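You operate a simulated robot arm through the tools that you are given. There is no shell and no other tool. Be economical: measure what you need, move in short steps, check, and stop when the job is done.

You are at the controls of a simulated robot arm. One attempt, no reset.

TASK
Wind 3.0 m of lead on the orange spool and bind it.
Fine: lock the hub to wind, stop as the counter shows the length, one stroke of the binder; free the spool and put it in the green tray.

Only the result counts: the job must be done as asked and must still hold three seconds after the hand-in. Knocking over, shifting, dropping, spilling or breaking anything else fails it.

THE ROBOT
A 7-joint arm with a three-finger gripper on a trunk, on a base that drives. Base frame: it is fixed to the floor where the robot stands at the start and does not move with it; the origin is under the middle of the robot, x ahead of it, y to its left, z up. Lengths are in mm, angles in degrees, forces in N, time in s.
With the tool pointing down near the work surface it reaches from about 480 to 940 mm from the robot's upright axis, wherever it stands. Its first joint turns from -166.0 to 166.0 degrees. Places, roughly: coiler knob [600, 100, 900]; green tray [600, -300, 800]; hub lock [500, 400, 800]; lead binder lever [700, 100, 900]; lead coiler [700, 200, 900]; table of the lead coiler [700, 300, 900]. Payload 2.69 kg.
Tool frame: the origin (TCP) lies between the finger pads and is the grasp point; the fingertips stand 29 mm ahead of it; z points along the fingers, y is the line along which they close. Largest opening 120 mm; the body of the gripper starts 78 mm behind the TCP.
Orientation is told as [roll, pitch, yaw] about the base's x, y, z axes, in that order, counted from this pose: with the fingers straight down and closing along the base's y, the tool's x points along the base's -x, its y along +y and its z along -z.

THE INTERFACE
- The arm moves only by the tool play_rows. Its argument "commands" is a list that holds one entry, the list of rows, each a list of 7 numbers: the shift along the base's x, y, z in units of 25 mm (1.0 is 25 mm), then the turn, a rotation vector about the base's x, y, z in units of 8 degrees (1.0 is 8 degrees), then the opening, from 0 (shut) to 1 (fully open). In form: [[[dx, dy, dz, wx, wy, wz, jaw], ...]]. A call has 1 to 12 rows; each row shifts and turns the commanded pose from where the row before left it. A call with a number of a shift or a turn outside -1 to 1 is refused whole. A row lasts 0.2 s, in which the tool goes at most 50 mm and 8.6 degrees; a call with a longer step from one row to the next is refused whole, and so is a gripper value outside its range. A pose out of reach is approached as far as the arm can. The call stops where the force on the tool passes 40 N (or 10 N more than at its start, if that is more) or the arm is blocked; 0.2 s more then pass. The fingers move at their own pace and stop on an object; they squeeze with about 45 N. The grip force told is the motor's: it shows also when the fingers shut on nothing. Time passes only in rows, and 0.2 s behind the last, so rows that do not move let the fingers close. The reply holds the time, the measured pose of the TCP, the force on the tool along the base axes, the opening and the grip force, in the units named above and with some noise, with the torque about the TCP (base axes, N m) and any sound that the robot's microphone picked up, and new pictures: "views" is both (left out), scene, wrist or none.
- Cameras (640 x 400 px; columns grow to the right, rows downward): "scene" is now at [234, 11.6, 1298.8]; the picture's right is [0.16, -0.99, 0.00], its down [-0.61, -0.10, -0.79] and it looks along [0.78, 0.13, -0.62] (base axes); focal length 270 px, centre (320, 200). "wrist" rides on the gripper at [63, 0, -104] in the tool frame; the picture's right is [0.01, 1.00, 0.00], its down [-0.83, 0.00, -0.56] and it looks along [-0.56, 0.00, 0.83] (tool axes); focal length 275 px, centre (320, 200). There is no depth. A picture from a camera that has moved, and an enlarged one, comes with that camera's place and axes in the base frame and with its lens. The place of the scene camera against the robot may be out by one fixed shift of up to 18 mm in any direction.
- raise_lower(by): slides the trunk up (or, below 0, down) by that many mm; the arm and the scene camera ride with it, the base frame stays. It gives what a move gives, with no picture.
- base_move(legs): drives the robot by 1 to 6 legs, each [ahead, left, turn to the left] in mm, mm and degrees, along the robot's own axes; the way and the turn of a leg run together, so that a leg with both is an arc; at most 1500 mm and 180 degrees a leg. The arm and the cameras ride along, it lands a little off, and it stops where it bumps. It gives what a move gives, and a new picture of the scene camera.
- turn_head(pan, tilt): turns the head with the scene camera to pan (to the left, within 86 degrees either way) and tilt (down, from -29 to 69), counted from straight ahead of the robot. It gives what a move gives, and a new picture of the scene camera.
- enlarge(camera, box): a new picture of the part [left, top, right, bottom] of that camera's present view, enlarged. The clock stands still meanwhile.
- finish_job(): hands the job in; it is judged then, once.

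Go step by step. Nothing tells you exact positions but the pictures and the camera data: compare them with the known pose of the tool, close in by small moves and look again before you grip or let go. The budget is 120 turns and 260 pictures, counting those below and the enlarged ones. Unless the task says otherwise, let go and move clear before handing in, and close with one line.

The tools are called after "Request:" as name(argument=value, ...) on one line, values as JSON. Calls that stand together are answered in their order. play_rows: Moves the arm, as the interface text tells. Its arguments: {"type":"object","properties":{"commands":{"type":"array"},"views":{"type":"string","enum":["both","scene","wrist","none"]}},"required":["commands"]} The other tools are called the same way: raise_lower (by) slides the trunk up or down; base_move (legs) drives the base; turn_head (pan, tilt) turns the head that bears the scene camera; enlarge (camera, box) takes an enlarged picture of a part of a camera's view; finish_job () hands the job in.

At the start:

```text
time: 0.0
tcp_pos: [456.3, 199.3, 1140.7]
tool_rot: [0.2, -0.1, 0.0]
force: [0.1, 0.0, 0.6]
wrist_torque: [-0.03, -0.04, 0.0]
grip_width: 119.8
gripper_force: 0.0
trunk travel left (down, up): [-564.0, 49.0]
robot x, y, heading: [-0.6, -0.2, 0.1]
head pan, tilt: [9.3, 38.2]
```

scene: 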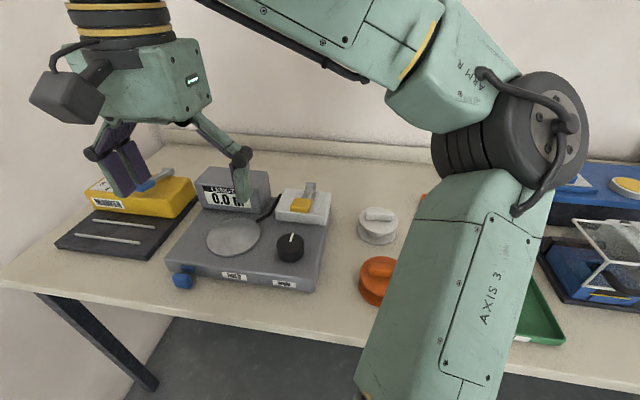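
wrist: 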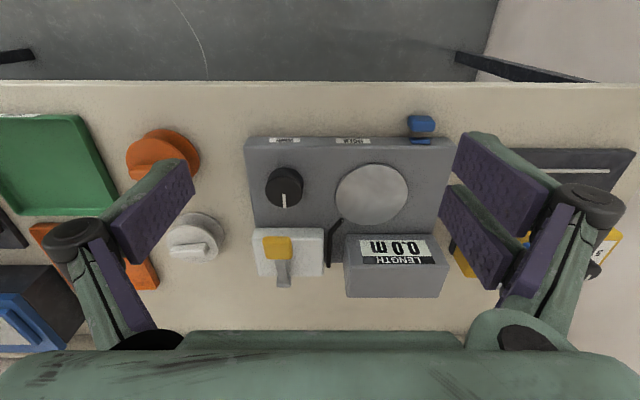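

I see the coiler with its plate, knob, binder lever and blue hub lock, and an orange spool to the right of it. I'll enlarge both views to read the details.

Request:
enlarge(camera="scene", box=[150, 150, 350, 300])

Request:
enlarge(camera="wrist", box=[110, 100, 460, 310])

```text
2.67 times, centred on (250, 225) of scene
camera zoom: at [234.0, 11.6, 1298.8], right [0.16, -0.99, 0.0], down [-0.61, -0.1, -0.79], along [0.78, 0.13, -0.62], focal length 719 px, centre (507, 133)
```

zoom: 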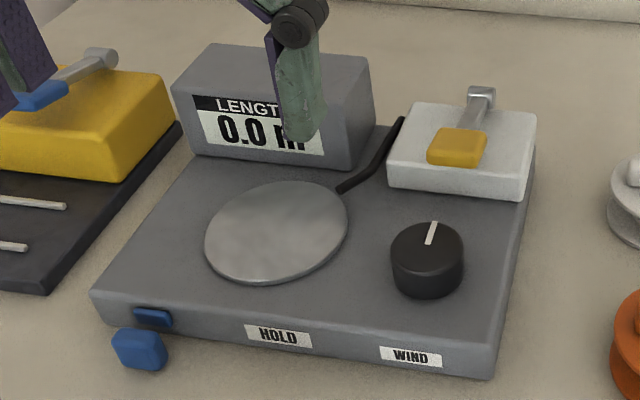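

```text
1.83 times, centred on (285, 205) of wrist
camera zoom: at [394.6, 198.4, 1244.4], right [-0.01, 1.0, 0.0], down [0.83, 0.0, 0.56], along [0.56, 0.01, -0.83], focal length 503 px, centre (384, 191)
```

zoom: 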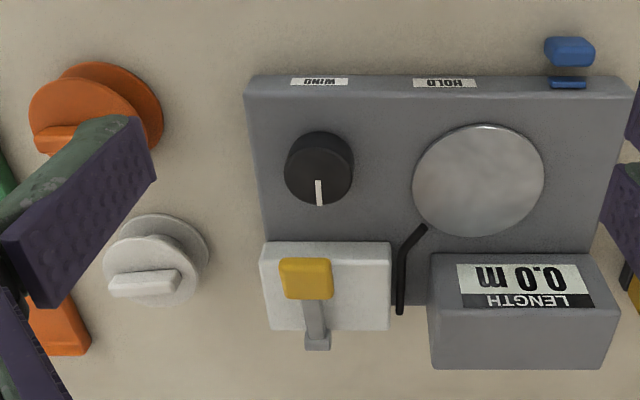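

The coiler's disc is at about (660, 296, 825), the knob at (642, 143, 838) and the blue lock at about (537, 362, 808). I'll lower the hand near the lock for a closer look.

Request:
play_rows(commands=[[[0.1, 0.9, -0.95, 0, 0, 0, 1], [0.1, 0.9, -0.95, 0, 0, 0, 1], [0.1, 0.9, -0.95, 0, 0, 0, 1], [0.1, 0.9, -0.95, 0, 0, 0, 1], [0.1, 0.8, -0.95, 0, 0, 0, 1], [0.1, 0.8, -0.95, 0, 0, 0, 1]]])

Request:
enlarge(camera="wrist", box=[200, 50, 480, 230])

Request:
enlarge(camera="scene", box=[150, 200, 310, 310])

```text
time: 1.4
tcp_pos: [472.3, 329.1, 998.6]
tool_rot: [0.1, 0.0, 0.0]
force: [0.5, 0.7, -0.9]
wrist_torque: [0.04, -0.01, -0.01]
grip_width: 120.0
gripper_force: 0.1
trunk travel left (down, up): [-564.0, 49.0]
robot x, y, heading: [0.9, 0.6, -0.2]
head pan, tilt: [9.3, 38.2]
camera scene: at [234.2, 11.8, 1298.7], right [0.16, -0.99, 0.0], down [-0.61, -0.1, -0.79], along [0.77, 0.13, -0.62], focal length 270 px, centre (320, 200)
camera wrist: at [409.9, 328.4, 1102.4], right [0.0, 1.0, 0.0], down [0.83, 0.0, 0.56], along [0.56, 0.0, -0.83], focal length 275 px, centre (320, 200)
```

scene: 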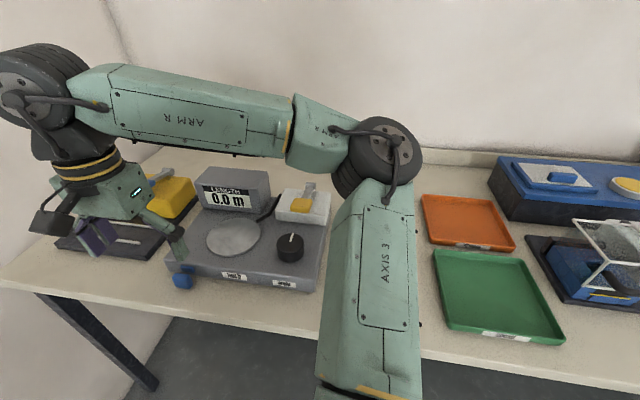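
wrist: 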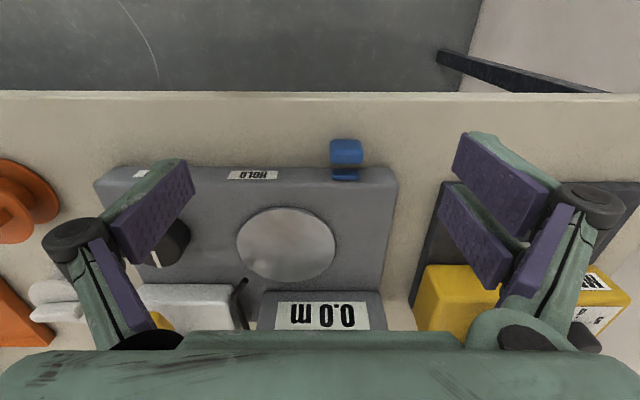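

```text
2.22 times, centred on (340, 140) of wrist
camera zoom: at [409.9, 328.4, 1102.4], right [0.0, 1.0, 0.0], down [0.83, 0.0, 0.56], along [0.56, 0.0, -0.83], focal length 612 px, centre (276, 333)
```

zoom: 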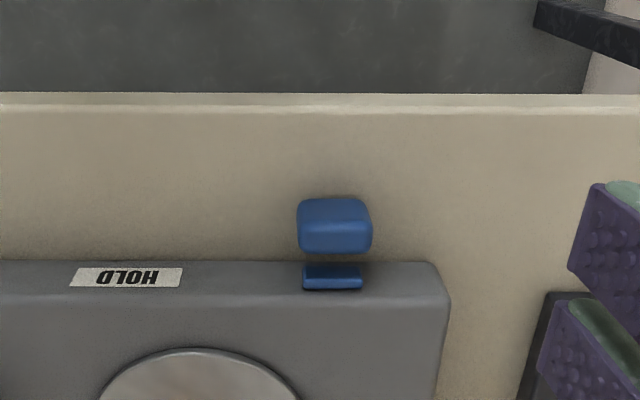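

```text
3.64 times, centred on (230, 255) of scene
camera zoom: at [234.2, 11.8, 1298.7], right [0.16, -0.99, 0.0], down [-0.61, -0.1, -0.79], along [0.77, 0.13, -0.62], focal length 981 px, centre (647, 0)
```

zoom: 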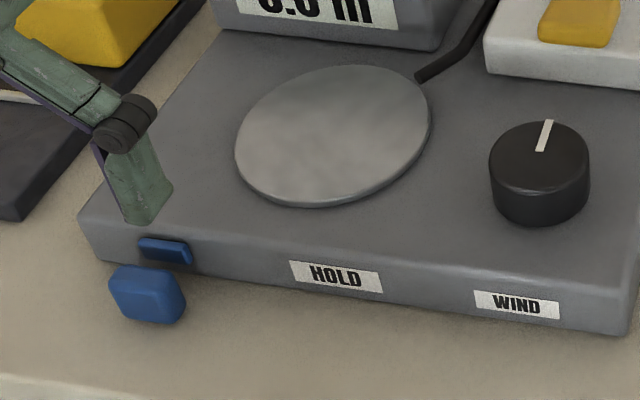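

The lock looks like a blue handle standing out from the front face. I'll tilt the hand to see the face from lower down.

Request:
play_rows(commands=[[[-0.26, 0.26, -0.95, 0, -0.75, 0, 1], [-0.26, 0.26, -0.95, 0, -0.75, 0, 1], [-0.26, 0.26, -0.95, 0, -0.75, 0, 1], [-0.26, 0.26, -0.95, 0, -0.75, 0, 1], [-0.26, 0.26, -0.95, 0, -0.75, 0, 1]]])

Request:
enlarge(camera="wrist", box=[220, 80, 420, 240])

```text
time: 2.6
tcp_pos: [439.0, 361.7, 879.8]
tool_rot: [0.2, -30.1, 0.1]
force: [0.9, -1.1, -0.5]
wrist_torque: [0.03, 0.0, 0.05]
grip_width: 119.9
gripper_force: 0.1
trunk travel left (down, up): [-564.0, 49.0]
robot x, y, heading: [-2.4, 3.7, 0.2]
head pan, tilt: [9.3, 38.2]
camera scene: at [233.9, 11.8, 1298.8], right [0.16, -0.99, 0.0], down [-0.61, -0.1, -0.79], along [0.78, 0.13, -0.62], focal length 270 px, centre (320, 200)
camera wrist: at [334.6, 361.9, 937.6], right [-0.01, 1.0, 0.0], down [0.44, 0.0, 0.9], along [0.9, 0.01, -0.44], focal length 275 px, centre (320, 200)
```

scene: 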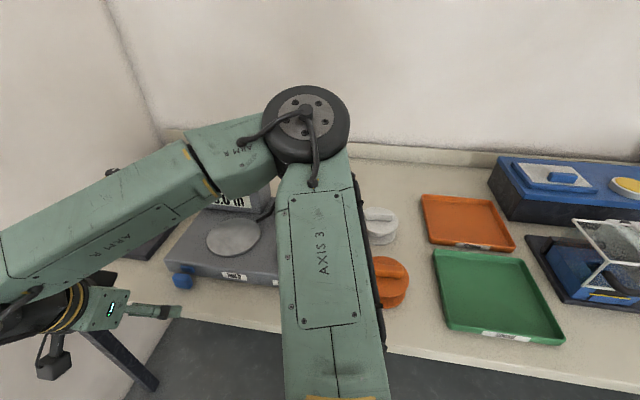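
wrist: 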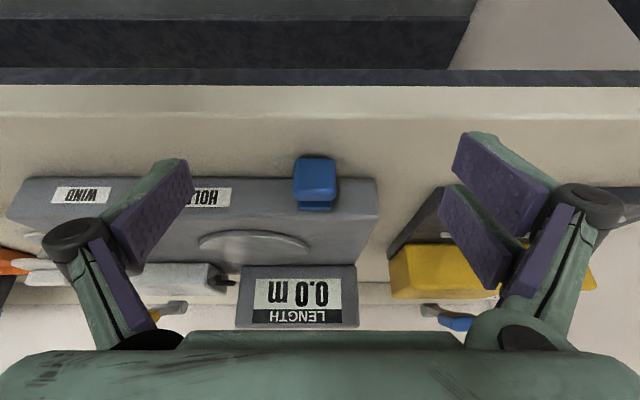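

```text
2.50 times, centred on (320, 160) of wrist
camera zoom: at [334.6, 361.9, 937.6], right [-0.01, 1.0, 0.0], down [0.44, 0.0, 0.9], along [0.9, 0.01, -0.44], focal length 688 px, centre (320, 300)
```

zoom: 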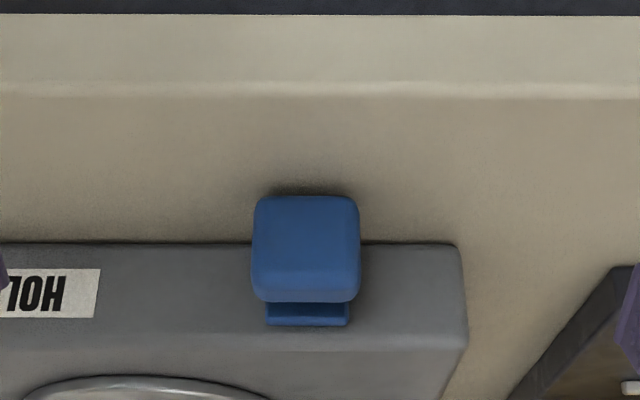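

The handle protrudes from the face with a gap behind it, so it is either a push plunger or a slider. Next I'll look at the spool, lifting first and then crossing over.

Request:
play_rows(commands=[[[0.3, -0.5, 0.95, 0, 0.75, 0, 1], [0.3, -0.8, 0.95, 0, 0.75, 0, 1], [0.3, -1, 0.95, 0, 0.75, 0, 1], [0.3, -1, 0.95, 0, 0.75, 0, 1], [0.3, -1, 0.95, 0, 0.75, 0, 1], [0.3, -1, 0.85, 0, 0, 0, 1], [0.3, -1, 0, 0, 0, 0, 1], [0.3, -1, 0, 0, 0, 0, 1], [0.3, -1, 0, 0, 0, 0, 1], [0.3, -1, 0, 0, 0, 0, 1], [0.24, -1, 0, 0, 0, 0, 1], [0, -1, 0, 0, 0, 0, 1]]], views="none")

Request:
play_rows(commands=[[[0, -1, 0, 0, 0, 0, 1], [0, -1, 0, 0, 0, 0, 1], [0, -1, 0, 0, 0, 0, 1], [0, -1, 0, 0, 0, 0, 1], [0, -1, 0, 0, 0, 0, 1], [0, -1, 0, 0, 0, 0, 1]]])

Request:
enlarge(camera="wrist", box=[220, 80, 420, 280])

Request:
enlarge(camera="scene", box=[150, 150, 350, 300])

```text
time: 5.2
tcp_pos: [517.4, 77.1, 1017.5]
tool_rot: [0.2, 0.0, 0.1]
force: [-0.7, 0.0, -0.5]
wrist_torque: [0.0, -0.01, -0.02]
grip_width: 120.3
gripper_force: 0.1
trunk travel left (down, up): [-564.0, 49.0]
robot x, y, heading: [-1.5, 3.5, -0.1]
head pan, tilt: [9.3, 38.2]
```

```text
time: 6.6
tcp_pos: [518.9, -70.8, 1018.3]
tool_rot: [0.2, 0.1, 0.0]
force: [0.0, 1.3, -0.3]
wrist_torque: [-0.01, 0.01, -0.01]
grip_width: 119.8
gripper_force: 0.0
trunk travel left (down, up): [-564.0, 49.0]
robot x, y, heading: [0.1, 1.5, 0.1]
head pan, tilt: [9.3, 38.2]
camera scene: at [233.9, 11.4, 1298.8], right [0.16, -0.99, 0.0], down [-0.61, -0.1, -0.79], along [0.78, 0.13, -0.62], focal length 270 px, centre (320, 200)
camera wrist: at [456.7, -71.7, 1122.9], right [-0.01, 1.0, 0.0], down [0.83, 0.0, 0.56], along [0.56, 0.01, -0.83], focal length 275 px, centre (320, 200)
```

scene: 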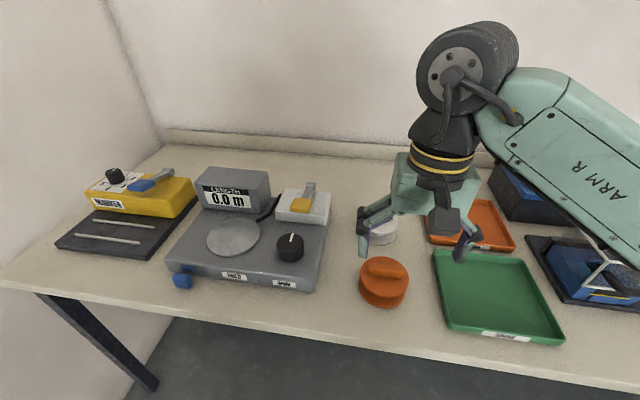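
wrist: 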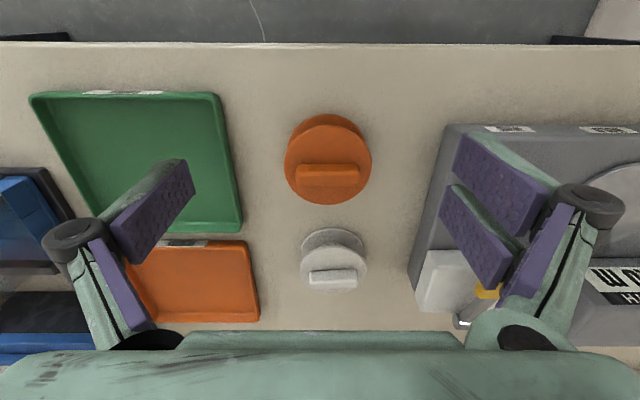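

```text
2.00 times, centred on (320, 180) of wrist
camera zoom: at [456.7, -71.7, 1122.9], right [-0.01, 1.0, 0.0], down [0.83, 0.0, 0.56], along [0.56, 0.01, -0.83], focal length 551 px, centre (320, 240)
```

zoom: 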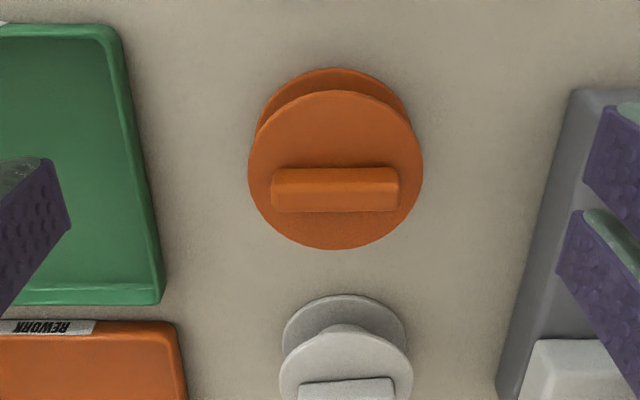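

```text
2.67 times, centred on (250, 225) of scene
camera zoom: at [233.9, 11.4, 1298.8], right [0.16, -0.99, 0.0], down [-0.61, -0.1, -0.79], along [0.78, 0.13, -0.62], focal length 719 px, centre (507, 133)
```

zoom: 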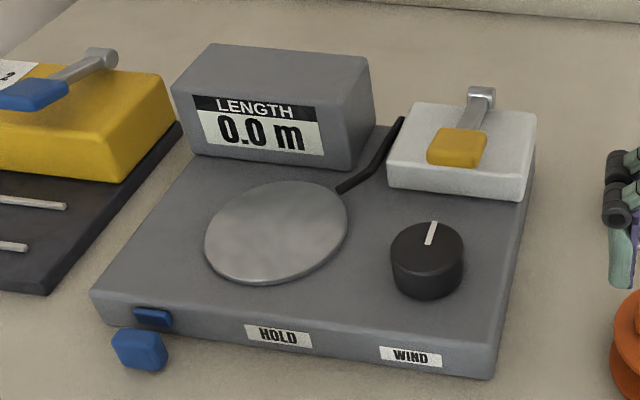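

The spool has two flanges and a top bar running along y, so the fingers must close along x. I'll enlarge the scene view to triangulate it.

Request:
enlarge(camera="scene", box=[320, 220, 440, 320])

```text
4.00 times, centred on (380, 270) of scene
camera zoom: at [233.9, 11.4, 1298.8], right [0.16, -0.99, 0.0], down [-0.61, -0.1, -0.79], along [0.78, 0.13, -0.62], focal length 1079 px, centre (80, -80)
```

zoom: 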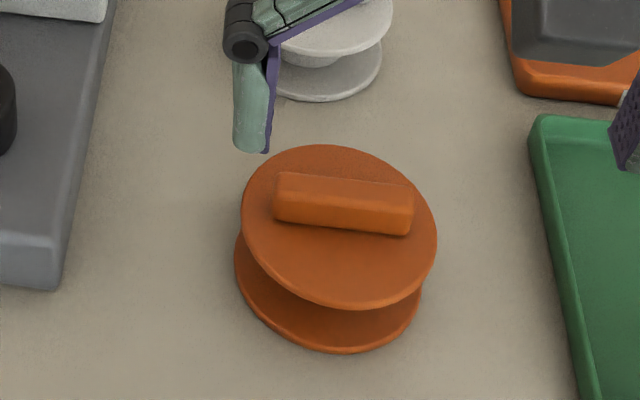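

The bar top is at about (606, -62, 840). I'll yaw the hand by 90° above it and lower part of the way.

Request:
play_rows(commands=[[[0.29, 0.03, -0.2, 0, 0, 0.9375, 1], [0.29, 0.03, -0.2, 0, 0, 0.9375, 1], [0.29, 0.03, -0.2, 0, 0, 0.9375, 1], [0.29, 0.03, -0.2, 0, 0, 0.9375, 1], [0.29, 0.03, -0.2, 0, 0, 0.9375, 1], [0.29, 0.03, -0.2, 0, 0, 0.9375, 1], [0.29, 0.03, -0.2, 0, 0, 0.9375, 1], [0.29, 0.03, -0.2, 0, 0, 0.9375, 1], [0.29, 0.03, -0.2, 0, 0, 0.9375, 1], [0.29, 0.03, -0.2, 0, 0, 0.9375, 1], [0.29, 0.03, -0.2, 0, 0, 0.9375, 1], [0.29, 0.03, -0.2, 0, 0, 0.9375, 1]]])

Request:
enlarge(camera="wrist", box=[220, 80, 420, 280])

```text
time: 9.2
tcp_pos: [490.7, 86.6, 939.0]
tool_rot: [0.1, 0.1, 89.9]
force: [-0.5, -1.0, -1.3]
wrist_torque: [0.0, 0.02, 0.0]
grip_width: 119.9
gripper_force: 0.0
out of reach, approached as far as the arm can: row 7, 8, 9, 10, 11, 12
trunk travel left (down, up): [-564.0, 49.0]
robot x, y, heading: [1.8, -1.2, -0.0]
head pan, tilt: [9.3, 38.2]
camera scene: at [234.0, 11.7, 1298.8], right [0.16, -0.99, 0.0], down [-0.61, -0.1, -0.79], along [0.78, 0.13, -0.62], focal length 270 px, centre (320, 200)
camera wrist: at [492.4, 24.1, 1043.3], right [-1.0, 0.0, 0.0], down [0.0, 0.83, 0.56], along [0.0, 0.56, -0.83], focal length 275 px, centre (320, 200)
```

scene: 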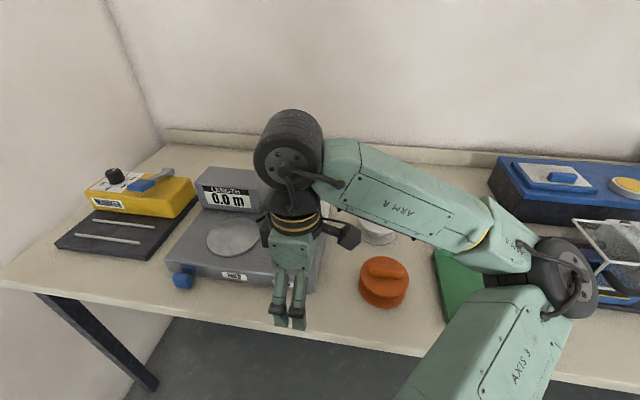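
wrist: 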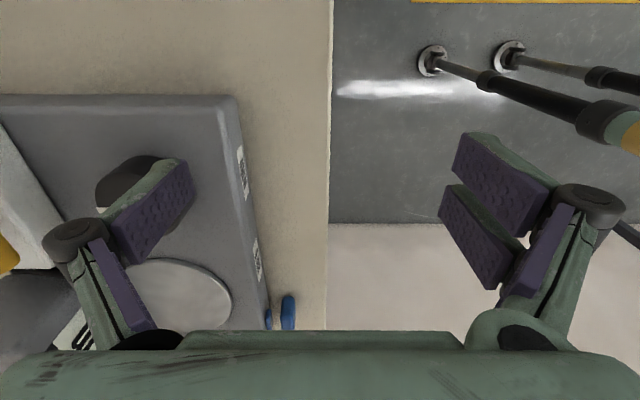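

```text
2.00 times, centred on (320, 180) of wrist
camera zoom: at [492.4, 24.1, 1043.3], right [-1.0, 0.0, 0.0], down [0.0, 0.83, 0.56], along [0.0, 0.56, -0.83], focal length 551 px, centre (320, 240)
```

zoom: 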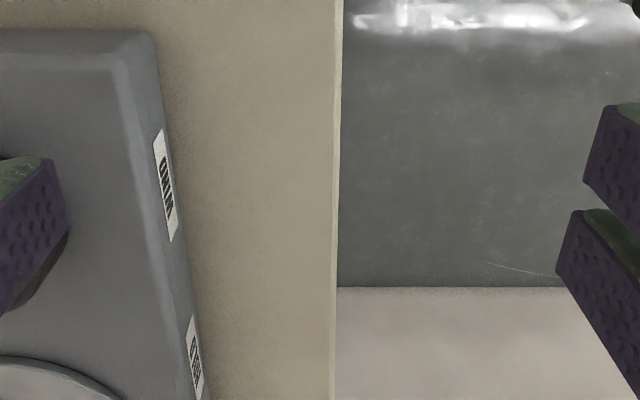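

A yaw of +90° is out of reach there and the arm swung aside. I'll turn back the other way while lifting.

Request:
play_rows(commands=[[[0, 0, 0.3, 0, 0, -1, 1], [0, 0, 0.3, 0, 0, -1, 1], [0, 0, 0.3, 0, 0, -1, 1], [0, 0, 0.3, 0, 0, -1, 1], [0, 0, 0.3, 0, 0, -1, 1], [0, 0, 0.3, 0, 0, -1, 1], [0, 0, 0, 0, 0, -1, 1], [0, 0, 0, 0, 0, -1, 1], [0, 0, 0, 0, 0, -1, 1], [0, 0, 0, 0, 0, -1, 1], [0, 0, 0, 0, 0, -1, 1], [0, 0, 0, 0, 0, -0.25, 1]]], views="none")

```text
time: 11.8
tcp_pos: [491.7, 86.8, 984.4]
tool_rot: [0.3, 0.0, -0.1]
force: [-0.8, -0.6, -0.4]
wrist_torque: [0.01, -0.01, -0.01]
grip_width: 119.9
gripper_force: 0.0
trunk travel left (down, up): [-564.0, 49.0]
robot x, y, heading: [-1.0, 2.3, -0.2]
head pan, tilt: [9.3, 38.2]
```

Back at zero yaw. Now I'll try a yaw of -90° while moving over the spool.

Request:
play_rows(commands=[[[0.38, -0.5, 0, 0, 0, -0.9375, 1], [0.38, -0.5, 0, 0, 0, -0.9375, 1], [0.38, -0.5, 0, 0, 0, -0.9375, 1], [0.38, -0.5, 0, 0, 0, -0.9375, 1], [0.38, -0.5, 0, 0, 0, -0.9375, 1], [0.38, -0.5, 0, 0, 0, -0.9375, 1], [0.38, -0.5, 0, 0, 0, -0.9375, 1], [0.38, -0.5, 0, 0, 0, -0.9375, 1], [0.38, -0.5, 0, 0, 0, -0.9375, 1], [0.38, -0.5, 0, 0, 0, -0.9375, 1], [0.38, -0.5, 0, 0, 0, -0.9375, 1], [0.38, -0.5, 0, 0, 0, -0.9375, 1]]])

Request:
enlarge(camera="wrist", box=[220, 80, 420, 280])

```text
time: 14.4
tcp_pos: [606.0, -64.0, 985.4]
tool_rot: [0.2, 0.0, -90.1]
force: [0.0, 0.4, 0.5]
wrist_torque: [0.01, -0.02, -0.01]
grip_width: 120.0
gripper_force: 0.0
trunk travel left (down, up): [-564.0, 49.0]
robot x, y, heading: [-0.0, 0.9, -0.1]
head pan, tilt: [9.3, 38.2]
camera scene: at [234.0, 11.5, 1298.8], right [0.16, -0.99, 0.0], down [-0.61, -0.1, -0.79], along [0.78, 0.13, -0.62], focal length 270 px, centre (320, 200)
camera wrist: at [607.0, 0.3, 1088.5], right [1.0, 0.0, 0.0], down [0.0, -0.83, 0.56], along [0.0, -0.56, -0.83], focal length 275 px, centre (320, 200)
```

scene: 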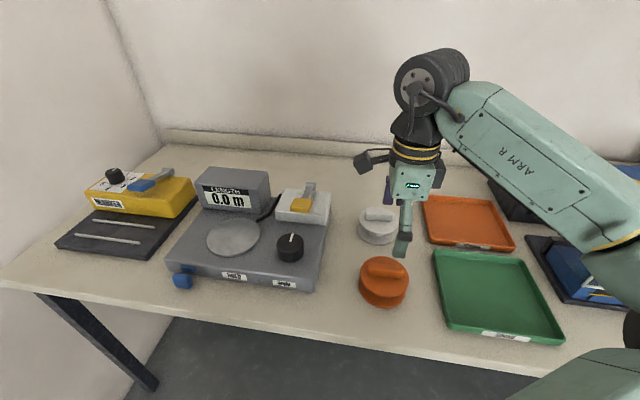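
wrist: 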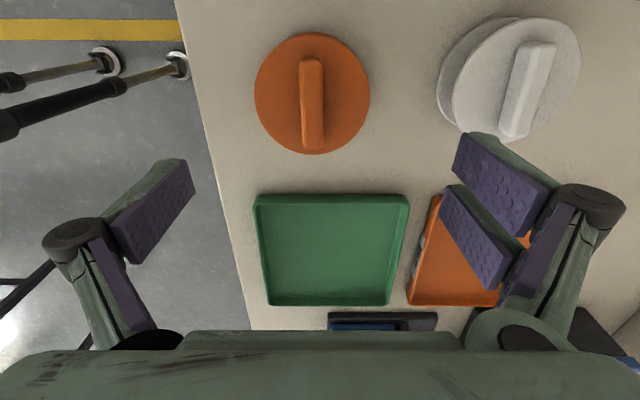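

```text
2.00 times, centred on (320, 180) of wrist
camera zoom: at [607.0, 0.3, 1088.5], right [1.0, 0.0, 0.0], down [0.0, -0.83, 0.56], along [0.0, -0.56, -0.83], focal length 551 px, centre (320, 240)
```

zoom: 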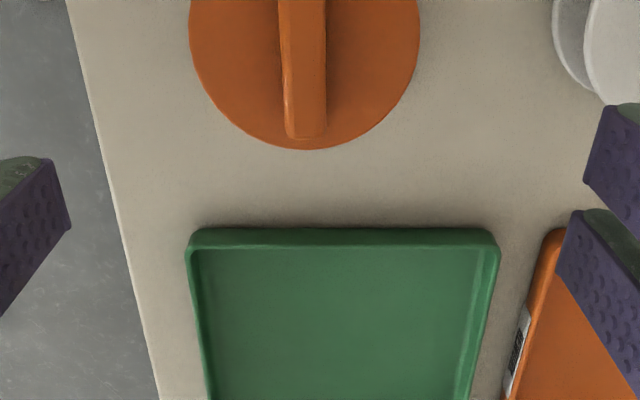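

A yaw of -90° works. The bar top is at about (600, -61, 850), so I'll centre on it and descend to about 895 with the jaw half open.

Request:
play_rows(commands=[[[-0.12, 0.05, -0.9, 0, 0, 0, 0.5], [-0.12, 0.05, -0.9, 0, 0, 0, 0.5], [0, 0, -0.9, 0, 0, 0, 0.5], [0, 0, -0.9, 0, 0, 0, 0.5]]])

Request:
enlarge(camera="scene", box=[320, 200, 440, 320])

```text
time: 15.4
tcp_pos: [598.6, -60.2, 891.8]
tool_rot: [0.2, 0.1, -90.0]
force: [-0.1, 0.3, -0.6]
wrist_torque: [-0.01, -0.03, -0.02]
grip_width: 59.9
gripper_force: 0.1
trunk travel left (down, up): [-564.0, 49.0]
robot x, y, heading: [1.5, 0.7, 0.1]
head pan, tilt: [9.3, 38.2]
camera scene: at [234.1, 11.5, 1298.8], right [0.16, -0.99, 0.0], down [-0.61, -0.1, -0.79], along [0.78, 0.13, -0.62], focal length 270 px, centre (320, 200)
camera wrist: at [599.3, 3.7, 996.5], right [1.0, 0.0, 0.0], down [0.0, -0.83, 0.56], along [0.01, -0.56, -0.83], focal length 275 px, centre (320, 200)
```

scene: 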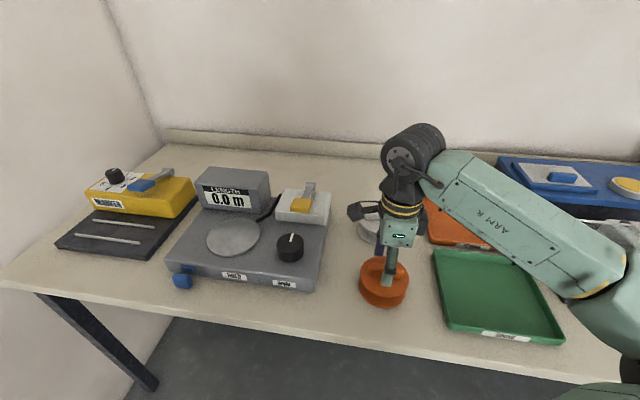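
wrist: 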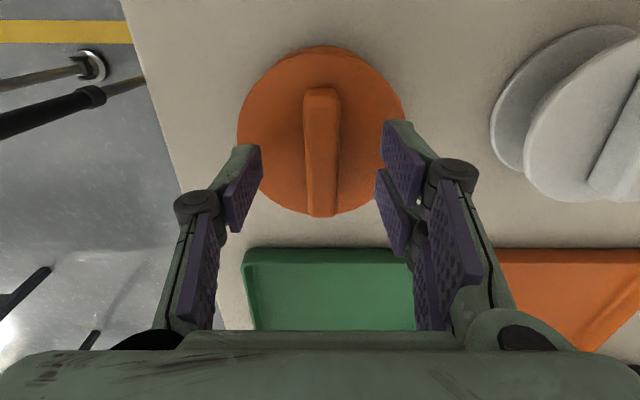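

```text
3.33 times, centred on (380, 260) of scene
camera zoom: at [234.1, 11.5, 1298.8], right [0.16, -0.99, 0.0], down [-0.61, -0.1, -0.79], along [0.78, 0.13, -0.62], focal length 899 px, centre (120, 0)
```

zoom: 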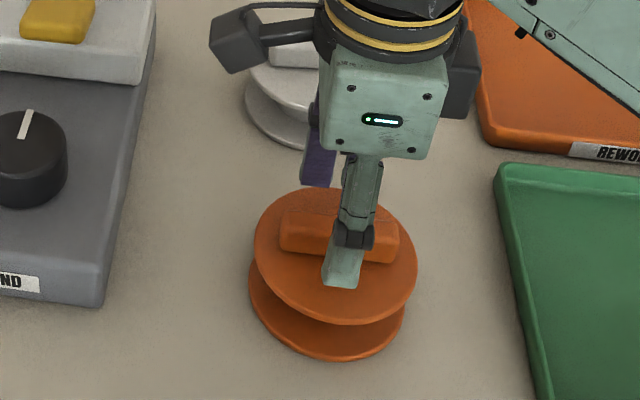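

The bar is centred between the fingers. I'll descend to about 868 and watch for contact.

Request:
play_rows(commands=[[[0.04, -0.04, -0.4, 0, 0, 0, 0.5], [0, 0, -0.5, 0, 0, 0, 0.5], [0, 0, 0, 0, 0, 0, 0.5]]])

Request:
enlarge(camera="scene", box=[320, 200, 440, 320])

```text
time: 16.2
tcp_pos: [601.1, -61.9, 872.9]
tool_rot: [0.3, 0.0, -90.0]
force: [-0.2, -0.5, 17.4]
wrist_torque: [0.04, 0.25, 0.04]
grip_width: 60.3
gripper_force: 5.5
trunk travel left (down, up): [-564.0, 49.0]
robot x, y, heading: [-2.6, -1.0, -0.1]
head pan, tilt: [9.3, 38.2]
camera scene: at [232.9, 11.7, 1299.3], right [0.16, -0.99, 0.0], down [-0.61, -0.1, -0.79], along [0.78, 0.13, -0.62], focal length 270 px, centre (320, 200)
camera wrist: at [600.7, 2.4, 976.4], right [1.0, 0.01, 0.01], down [0.0, -0.83, 0.56], along [0.01, -0.56, -0.83], focal length 275 px, centre (320, 200)
```

scene: 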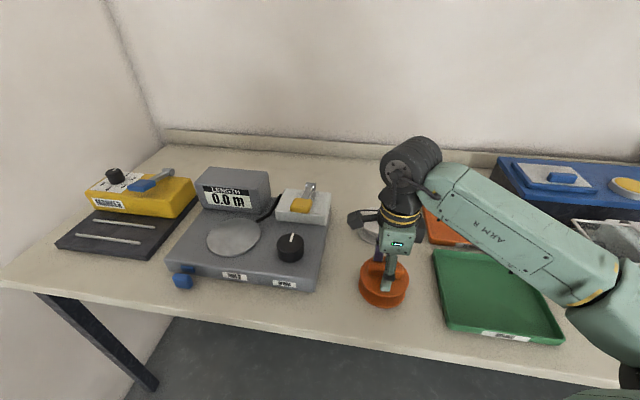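
wrist: 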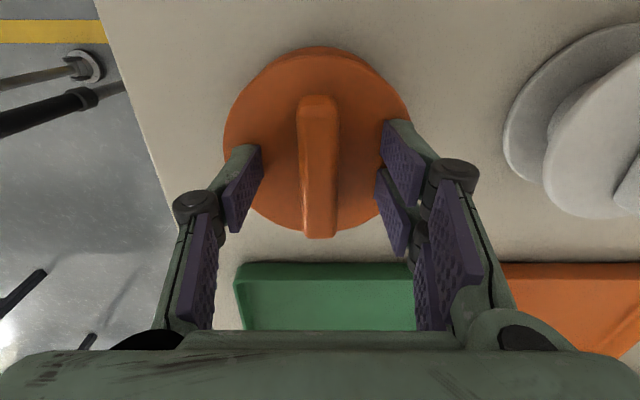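

```text
3.33 times, centred on (380, 260) of scene
camera zoom: at [232.9, 11.7, 1299.3], right [0.16, -0.99, 0.0], down [-0.61, -0.1, -0.79], along [0.78, 0.13, -0.62], focal length 899 px, centre (120, 0)
```

zoom: 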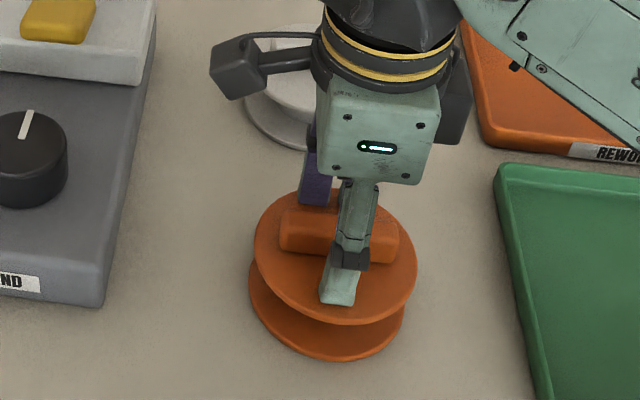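

The fingertips touched the flange at a TCP height of about 873. I'll rise about 5 mm and close on the bar.

Request:
play_rows(commands=[[[0, 0, 0.2, 0, 0, 0, 0.5], [0, 0, 0, 0, 0, 0, 0.05], [0, 0, 0, 0, 0, 0, 0.05], [0, 0, 0, 0, 0, 0, 0.05], [0, 0, 0, 0, 0, 0, 0.05], [0, 0, 0, 0, 0, 0, 0.05]]])

```text
time: 17.6
tcp_pos: [601.2, -61.1, 876.1]
tool_rot: [0.1, 0.0, -90.0]
force: [0.0, -0.2, 0.3]
wrist_torque: [-0.04, -0.01, -0.04]
grip_width: 17.7
gripper_force: 39.9
trunk travel left (down, up): [-564.0, 49.0]
robot x, y, heading: [0.4, -0.9, -0.1]
head pan, tilt: [9.3, 38.2]
camera scene: at [234.0, 11.6, 1298.8], right [0.16, -0.99, 0.0], down [-0.61, -0.1, -0.79], along [0.78, 0.13, -0.62], focal length 270 px, centre (320, 200)
camera wrist: at [600.8, 2.1, 979.5], right [1.0, 0.01, 0.0], down [0.0, -0.83, 0.56], along [0.0, -0.56, -0.83], focal length 275 px, centre (320, 200)
```

scene: 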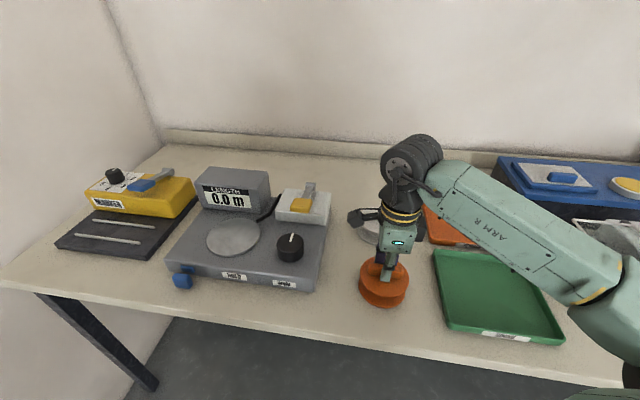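
wrist: 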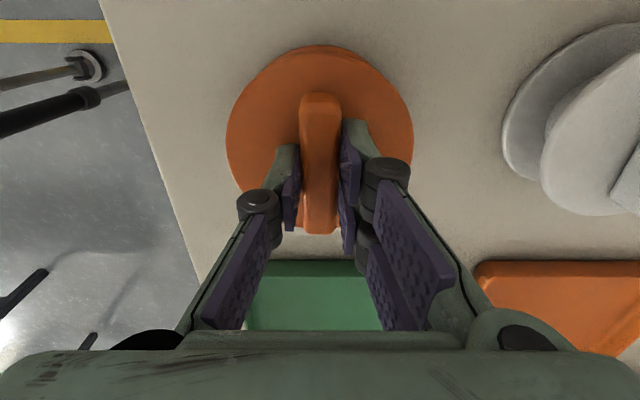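

The spool is gripped with 17.7 mm between the fingers. I'll lift it and carry it high to the near side of the disc so I can measure the disc.

Request:
play_rows(commands=[[[0, 0, 0.4, 0, 0, 0, 0.05], [0, 0, 0.8, 0, 0, 0, 0.05], [0, 0, 1, 0, 0, 0, 0.05], [0, 0, 1, 0, 0, 0, 0.05], [0, 0, 1, 0, 0, 0, 0.05], [0, 0, 1, 0, 0, 0, 0.05], [0, 0, 1, 0, 0, 0, 0.05], [0, 0.5, 0.8, 0, 0, 0, 0.05], [-0.3, 0.9, 0, 0, 0, 0, 0.05], [-0.3, 0.9, 0, 0, 0, 0, 0.05], [-0.3, 0.9, 0, 0, 0, 0, 0.05], [-0.3, 0.9, 0, 0, 0, 0, 0.05]]], views="scene")

Request:
play_rows(commands=[[[-0.3, 0.9, 0, 0, 0, 0, 0.05], [-0.3, 0.9, 0, 0, 0, 0, 0.05], [-0.3, 0.9, 0, 0, 0, 0, 0.05], [-0.3, 0.9, 0, 0, 0, 0, 0.05], [-0.3, 0.9, 0, 0, 0, 0, 0.05], [-0.2, 0.9, 0, 0, 0, 0, 0.05], [0, 0.9, 0, 0, 0, 0, 0.05], [0, 0.9, 0, 0, 0, 0, 0.05], [0, 0.9, 0, 0, 0, 0, 0.05], [0, 0.9, 0, 0, 0, 0, 0.05], [0, 0.9, 0, 0, 0, 0, 0.05], [0, 0.2, 0, 0, 0, 0, 0.05]]])

Request:
enlarge(camera="wrist", box=[360, 20, 620, 200])

```text
time: 20.2
tcp_pos: [570.6, 40.0, 1050.3]
tool_rot: [0.2, 0.0, -90.0]
force: [1.1, 0.5, -0.8]
wrist_torque: [-0.05, 0.02, 0.03]
grip_width: 17.3
gripper_force: 42.9
trunk travel left (down, up): [-564.0, 49.0]
robot x, y, heading: [-0.5, 1.5, 0.1]
head pan, tilt: [9.3, 38.2]
camera scene: at [234.1, 11.7, 1298.7], right [0.16, -0.99, 0.0], down [-0.61, -0.1, -0.79], along [0.78, 0.13, -0.62], focal length 270 px, centre (320, 200)
```

scene: 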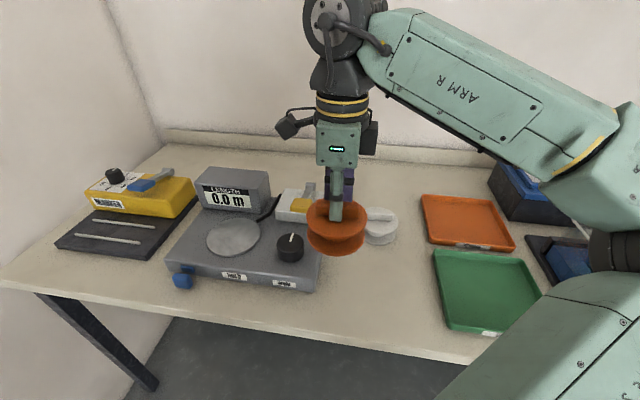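

```text
time: 22.8
tcp_pos: [527.5, 294.0, 1050.9]
tool_rot: [0.2, 0.0, -89.9]
force: [0.5, 0.2, -1.2]
wrist_torque: [0.0, -0.01, 0.03]
grip_width: 17.2
gripper_force: 43.4
trunk travel left (down, up): [-564.0, 49.0]
robot x, y, heading: [-0.5, 2.0, -0.0]
head pan, tilt: [9.3, 38.2]
camera scene: at [234.1, 11.6, 1298.7], right [0.16, -0.99, 0.0], down [-0.61, -0.1, -0.79], along [0.78, 0.13, -0.62], focal length 270 px, centre (320, 200)
camera wrist: at [528.9, 356.7, 1155.3], right [1.0, 0.0, 0.0], down [0.0, -0.83, 0.56], along [0.0, -0.56, -0.83], focal length 275 px, centre (320, 200)
```

scene: 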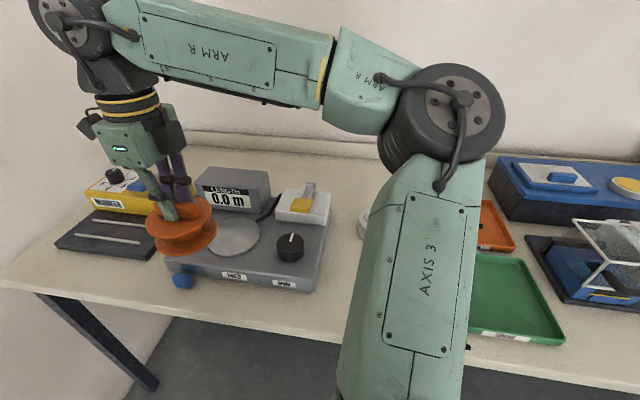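
wrist: 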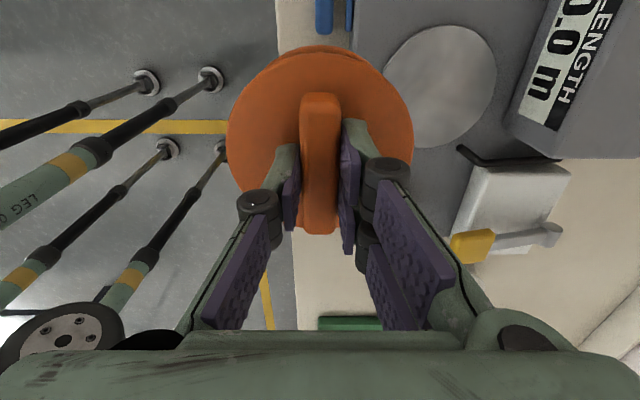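

```text
2.22 times, centred on (490, 110) of wrist
camera zoom: at [528.9, 356.7, 1155.3], right [1.0, 0.0, 0.0], down [0.0, -0.83, 0.56], along [0.0, -0.56, -0.83], focal length 612 px, centre (-58, 400)
```

zoom: 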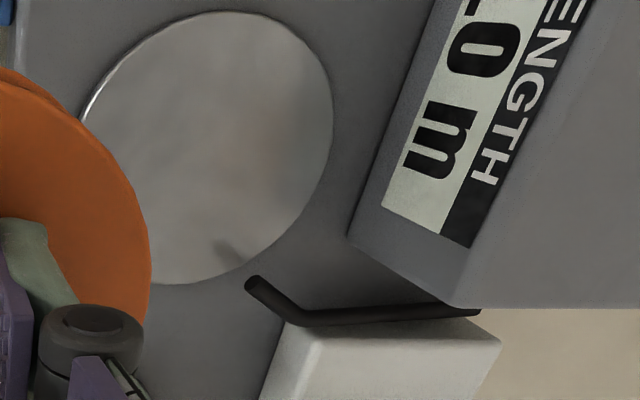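

The disc centre is at about (656, 292, 838). I'll move above it and descend part of the way to 945.

Request:
play_rows(commands=[[[0.86, -0.01, 0, 0, 0, 0, 0.05], [0.86, -0.01, 0, 0, 0, 0, 0.05], [0.86, -0.01, 0, 0, 0, 0, 0.05], [0.86, -0.01, 0, 0, 0, 0, 0.05], [0.86, -0.01, 0, 0, 0, 0, 0.05], [0.86, -0.01, 0, 0, 0, 0, 0.05], [0, 0, -0.8, 0, 0, 0, 0.05], [0, 0, -0.9, 0, 0, 0, 0.05], [0, 0, -0.9, 0, 0, 0, 0.05], [0, 0, -0.9, 0, 0, 0, 0.05], [0, 0, -0.7, 0, 0, 0, 0.05]]])

Request:
enlarge(camera="scene", box=[150, 170, 330, 300])

Request:
enlarge(camera="wrist", box=[180, 0, 480, 200])

```text
time: 25.2
tcp_pos: [656.4, 289.6, 946.0]
tool_rot: [0.3, 0.0, -90.0]
force: [0.4, -0.5, -1.0]
wrist_torque: [0.0, -0.04, 0.0]
grip_width: 17.4
gripper_force: 42.9
trunk travel left (down, up): [-564.0, 49.0]
robot x, y, heading: [1.0, -2.2, -0.1]
head pan, tilt: [9.3, 38.2]
camera scene: at [234.2, 11.6, 1298.7], right [0.16, -0.99, 0.0], down [-0.61, -0.1, -0.79], along [0.77, 0.13, -0.62], focal length 270 px, centre (320, 200)
camera wrist: at [656.4, 354.2, 1049.9], right [1.0, 0.0, 0.0], down [0.0, -0.83, 0.56], along [0.01, -0.56, -0.83], focal length 275 px, centre (320, 200)
```

scene: 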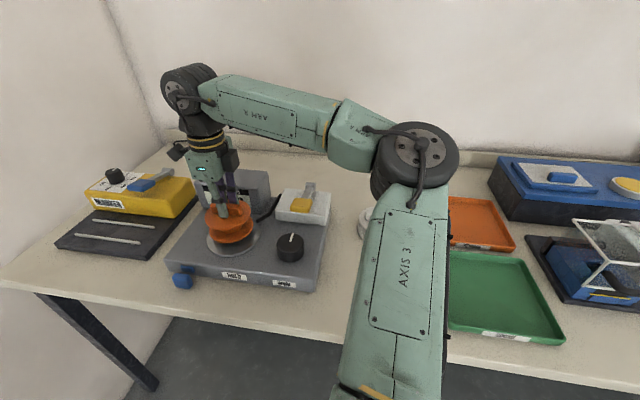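
wrist: 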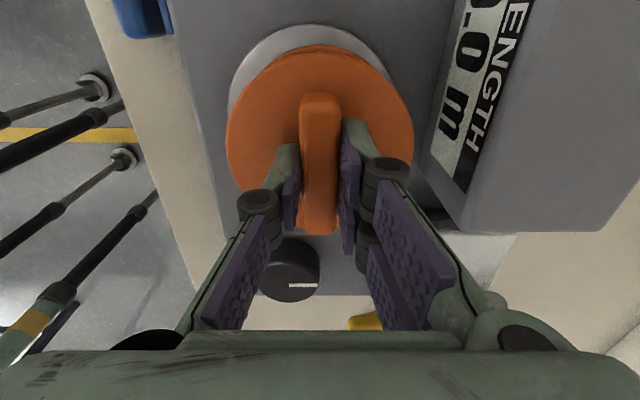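

```text
3.08 times, centred on (240, 235) of scene
camera zoom: at [234.2, 11.6, 1298.7], right [0.16, -0.99, 0.0], down [-0.61, -0.1, -0.79], along [0.77, 0.13, -0.62], focal length 830 px, centre (566, 92)
```

zoom: 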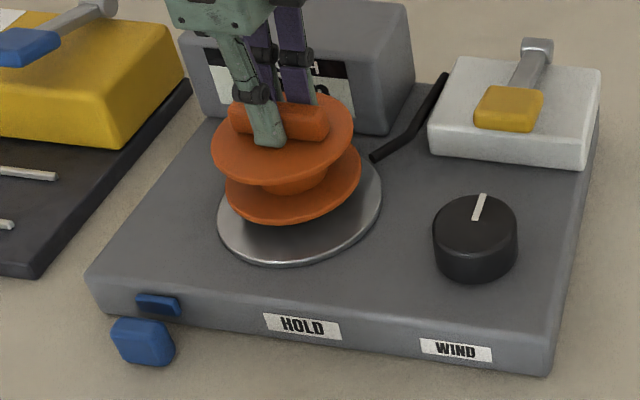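

```text
2.00 times, centred on (330, 100) of wrist
camera zoom: at [656.4, 354.2, 1049.9], right [1.0, 0.0, 0.0], down [0.0, -0.83, 0.56], along [0.01, -0.56, -0.83], focal length 551 px, centre (300, 400)
```

zoom: 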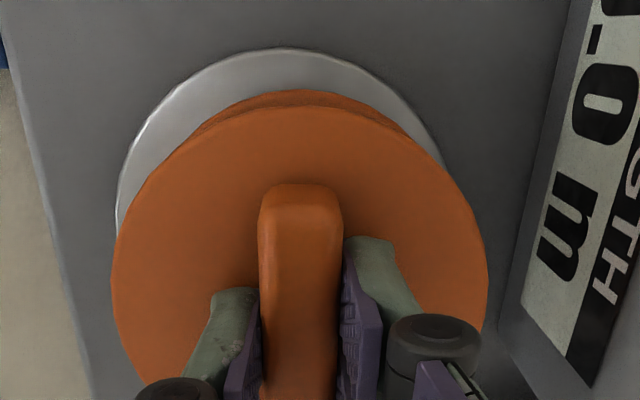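

In this close view the disc centre is about 6 mm nearer in x and 3 mm to the right of the spool, at about (650, 287). I'll correct and lower further.

Request:
play_rows(commands=[[[-0.12, -0.06, -0.4, 0, 0, 0, 0.05], [-0.12, -0.06, -0.4, 0, 0, 0, 0.05], [0, 0, 0, 0, 0, 0, 0.05]]])

Request:
enlarge(camera="scene", box=[170, 180, 300, 280])

Request:
enlarge(camera="wrist", box=[180, 0, 480, 200])

```text
time: 26.0
tcp_pos: [651.5, 287.6, 927.9]
tool_rot: [0.3, 0.0, -90.0]
force: [4.8, 1.8, 15.1]
wrist_torque: [-0.37, -0.08, 0.06]
grip_width: 17.5
gripper_force: 42.3
trunk travel left (down, up): [-564.0, 49.0]
robot x, y, heading: [-3.4, 6.0, -0.3]
head pan, tilt: [9.3, 38.2]
camera scene: at [233.4, 11.3, 1299.2], right [0.16, -0.99, 0.0], down [-0.61, -0.1, -0.79], along [0.78, 0.13, -0.62], focal length 270 px, centre (320, 200)
camera wrist: at [651.3, 351.0, 1031.6], right [1.0, 0.0, 0.01], down [0.0, -0.83, 0.55], along [0.01, -0.55, -0.83], focal length 275 px, centre (320, 200)
```

scene: 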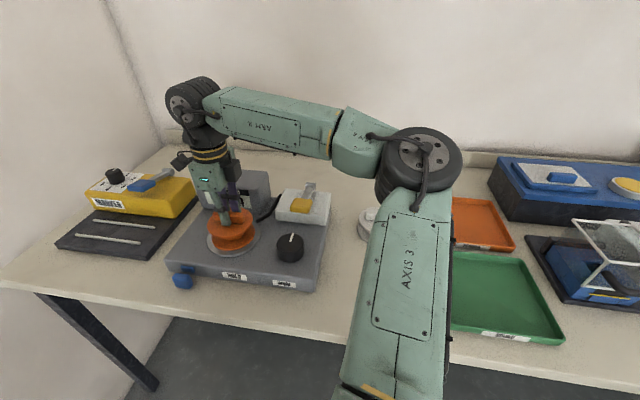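
wrist: 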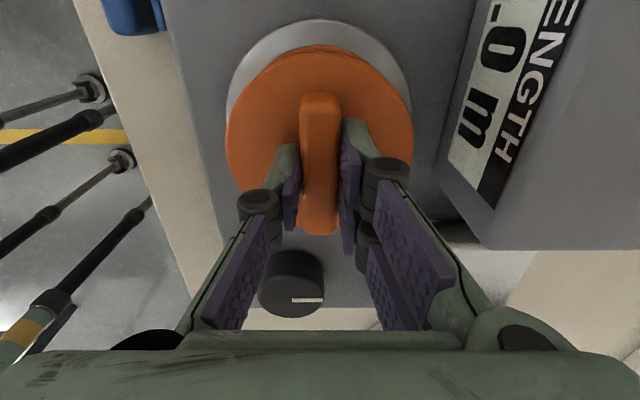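

```text
4.00 times, centred on (235, 230) of scene
camera zoom: at [233.4, 11.3, 1299.2], right [0.16, -0.99, 0.0], down [-0.61, -0.1, -0.79], along [0.78, 0.13, -0.62], focal length 1079 px, centre (660, 80)
```

zoom: 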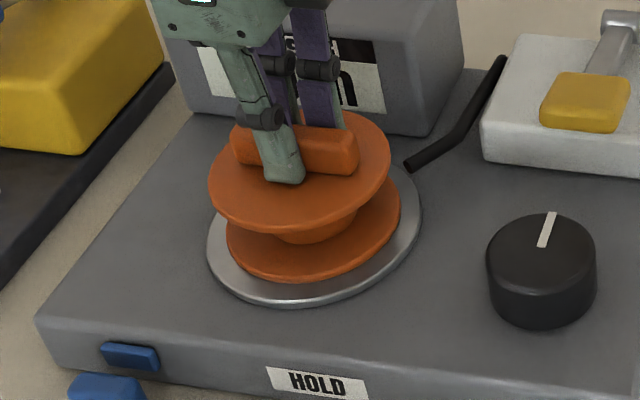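

```text
2.00 times, centred on (330, 100) of wrist
camera zoom: at [651.3, 351.0, 1031.6], right [1.0, 0.0, 0.01], down [0.0, -0.83, 0.55], along [0.01, -0.55, -0.83], focal length 551 px, centre (300, 400)
```

zoom: 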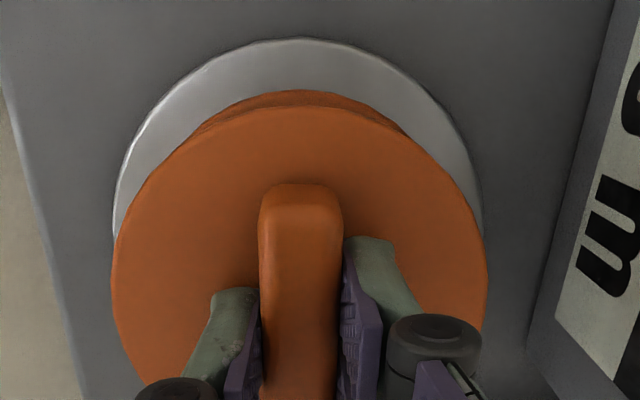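

The spool touches the disc and looks centred in both views. I'll ease the press, release and lift off.

Request:
play_rows(commands=[[[0, 0, 0.06, 0, 0, 0, 0.05], [0, 0, 0, 0, 0, 0, 0.4], [0, 0, 0, 0, 0, 0, 0.4], [0, 0, 0, 0, 0, 0, 0.4], [0, 0, 0.4, 0, 0, 0, 0.4], [0, 0, 0.8, 0, 0, 0, 0.4], [0, 0, 1, 0, 0, 0, 0.4], [0, 0, 1, 0, 0, 0, 0.4], [0, 0, 1, 0, 0, 0, 0.4]]])

Request:
enlarge(camera="scene", box=[170, 180, 300, 280])

Request:
enlarge(camera="wrist", box=[220, 0, 420, 200])

```text
time: 28.0
tcp_pos: [649.5, 286.9, 1031.8]
tool_rot: [0.0, -0.1, -90.0]
force: [0.5, 0.4, 0.2]
wrist_torque: [-0.01, -0.01, 0.0]
grip_width: 47.9
gripper_force: 0.0
trunk travel left (down, up): [-564.0, 49.0]
robot x, y, heading: [-0.5, -0.0, -0.1]
head pan, tilt: [9.3, 38.2]
camera scene: at [233.9, 11.6, 1298.8], right [0.16, -0.99, 0.0], down [-0.61, -0.1, -0.79], along [0.78, 0.13, -0.62], focal length 270 px, centre (320, 200)
camera wrist: at [650.7, 351.2, 1136.0], right [1.0, 0.01, 0.0], down [0.0, -0.83, 0.56], along [0.01, -0.56, -0.83], focal length 275 px, centre (320, 200)
```

scene: 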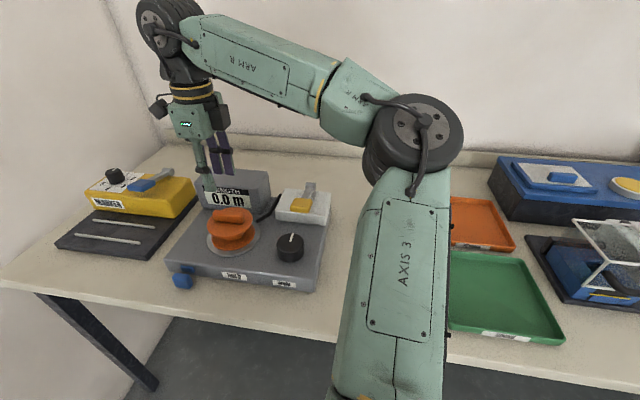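
wrist: 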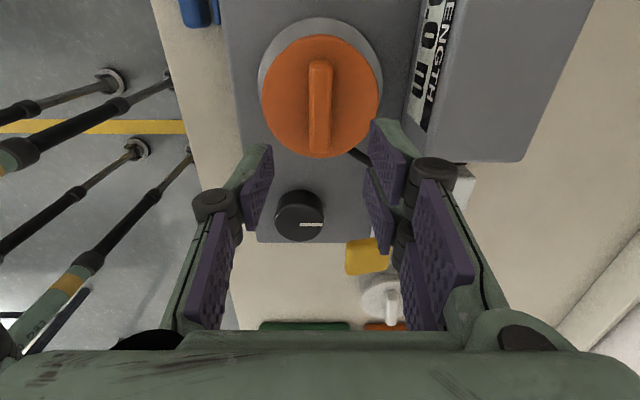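

```text
4.00 times, centred on (235, 230) of scene
camera zoom: at [233.9, 11.6, 1298.8], right [0.16, -0.99, 0.0], down [-0.61, -0.1, -0.79], along [0.78, 0.13, -0.62], focal length 1079 px, centre (660, 80)
```

zoom: 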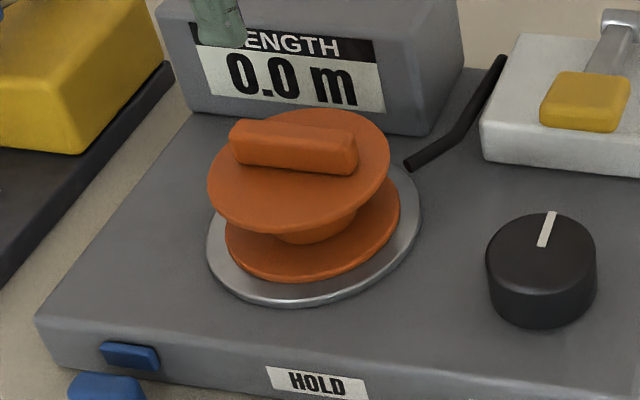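

```text
2.00 times, centred on (320, 100) of wrist
camera zoom: at [650.7, 351.2, 1136.0], right [1.0, 0.01, 0.0], down [0.0, -0.83, 0.56], along [0.01, -0.56, -0.83], focal length 551 px, centre (320, 400)
```

zoom: 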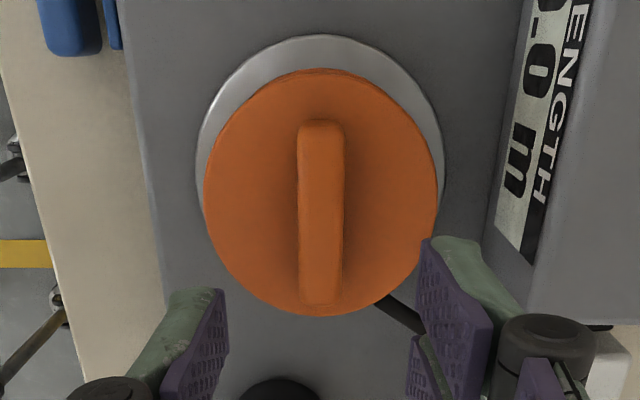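

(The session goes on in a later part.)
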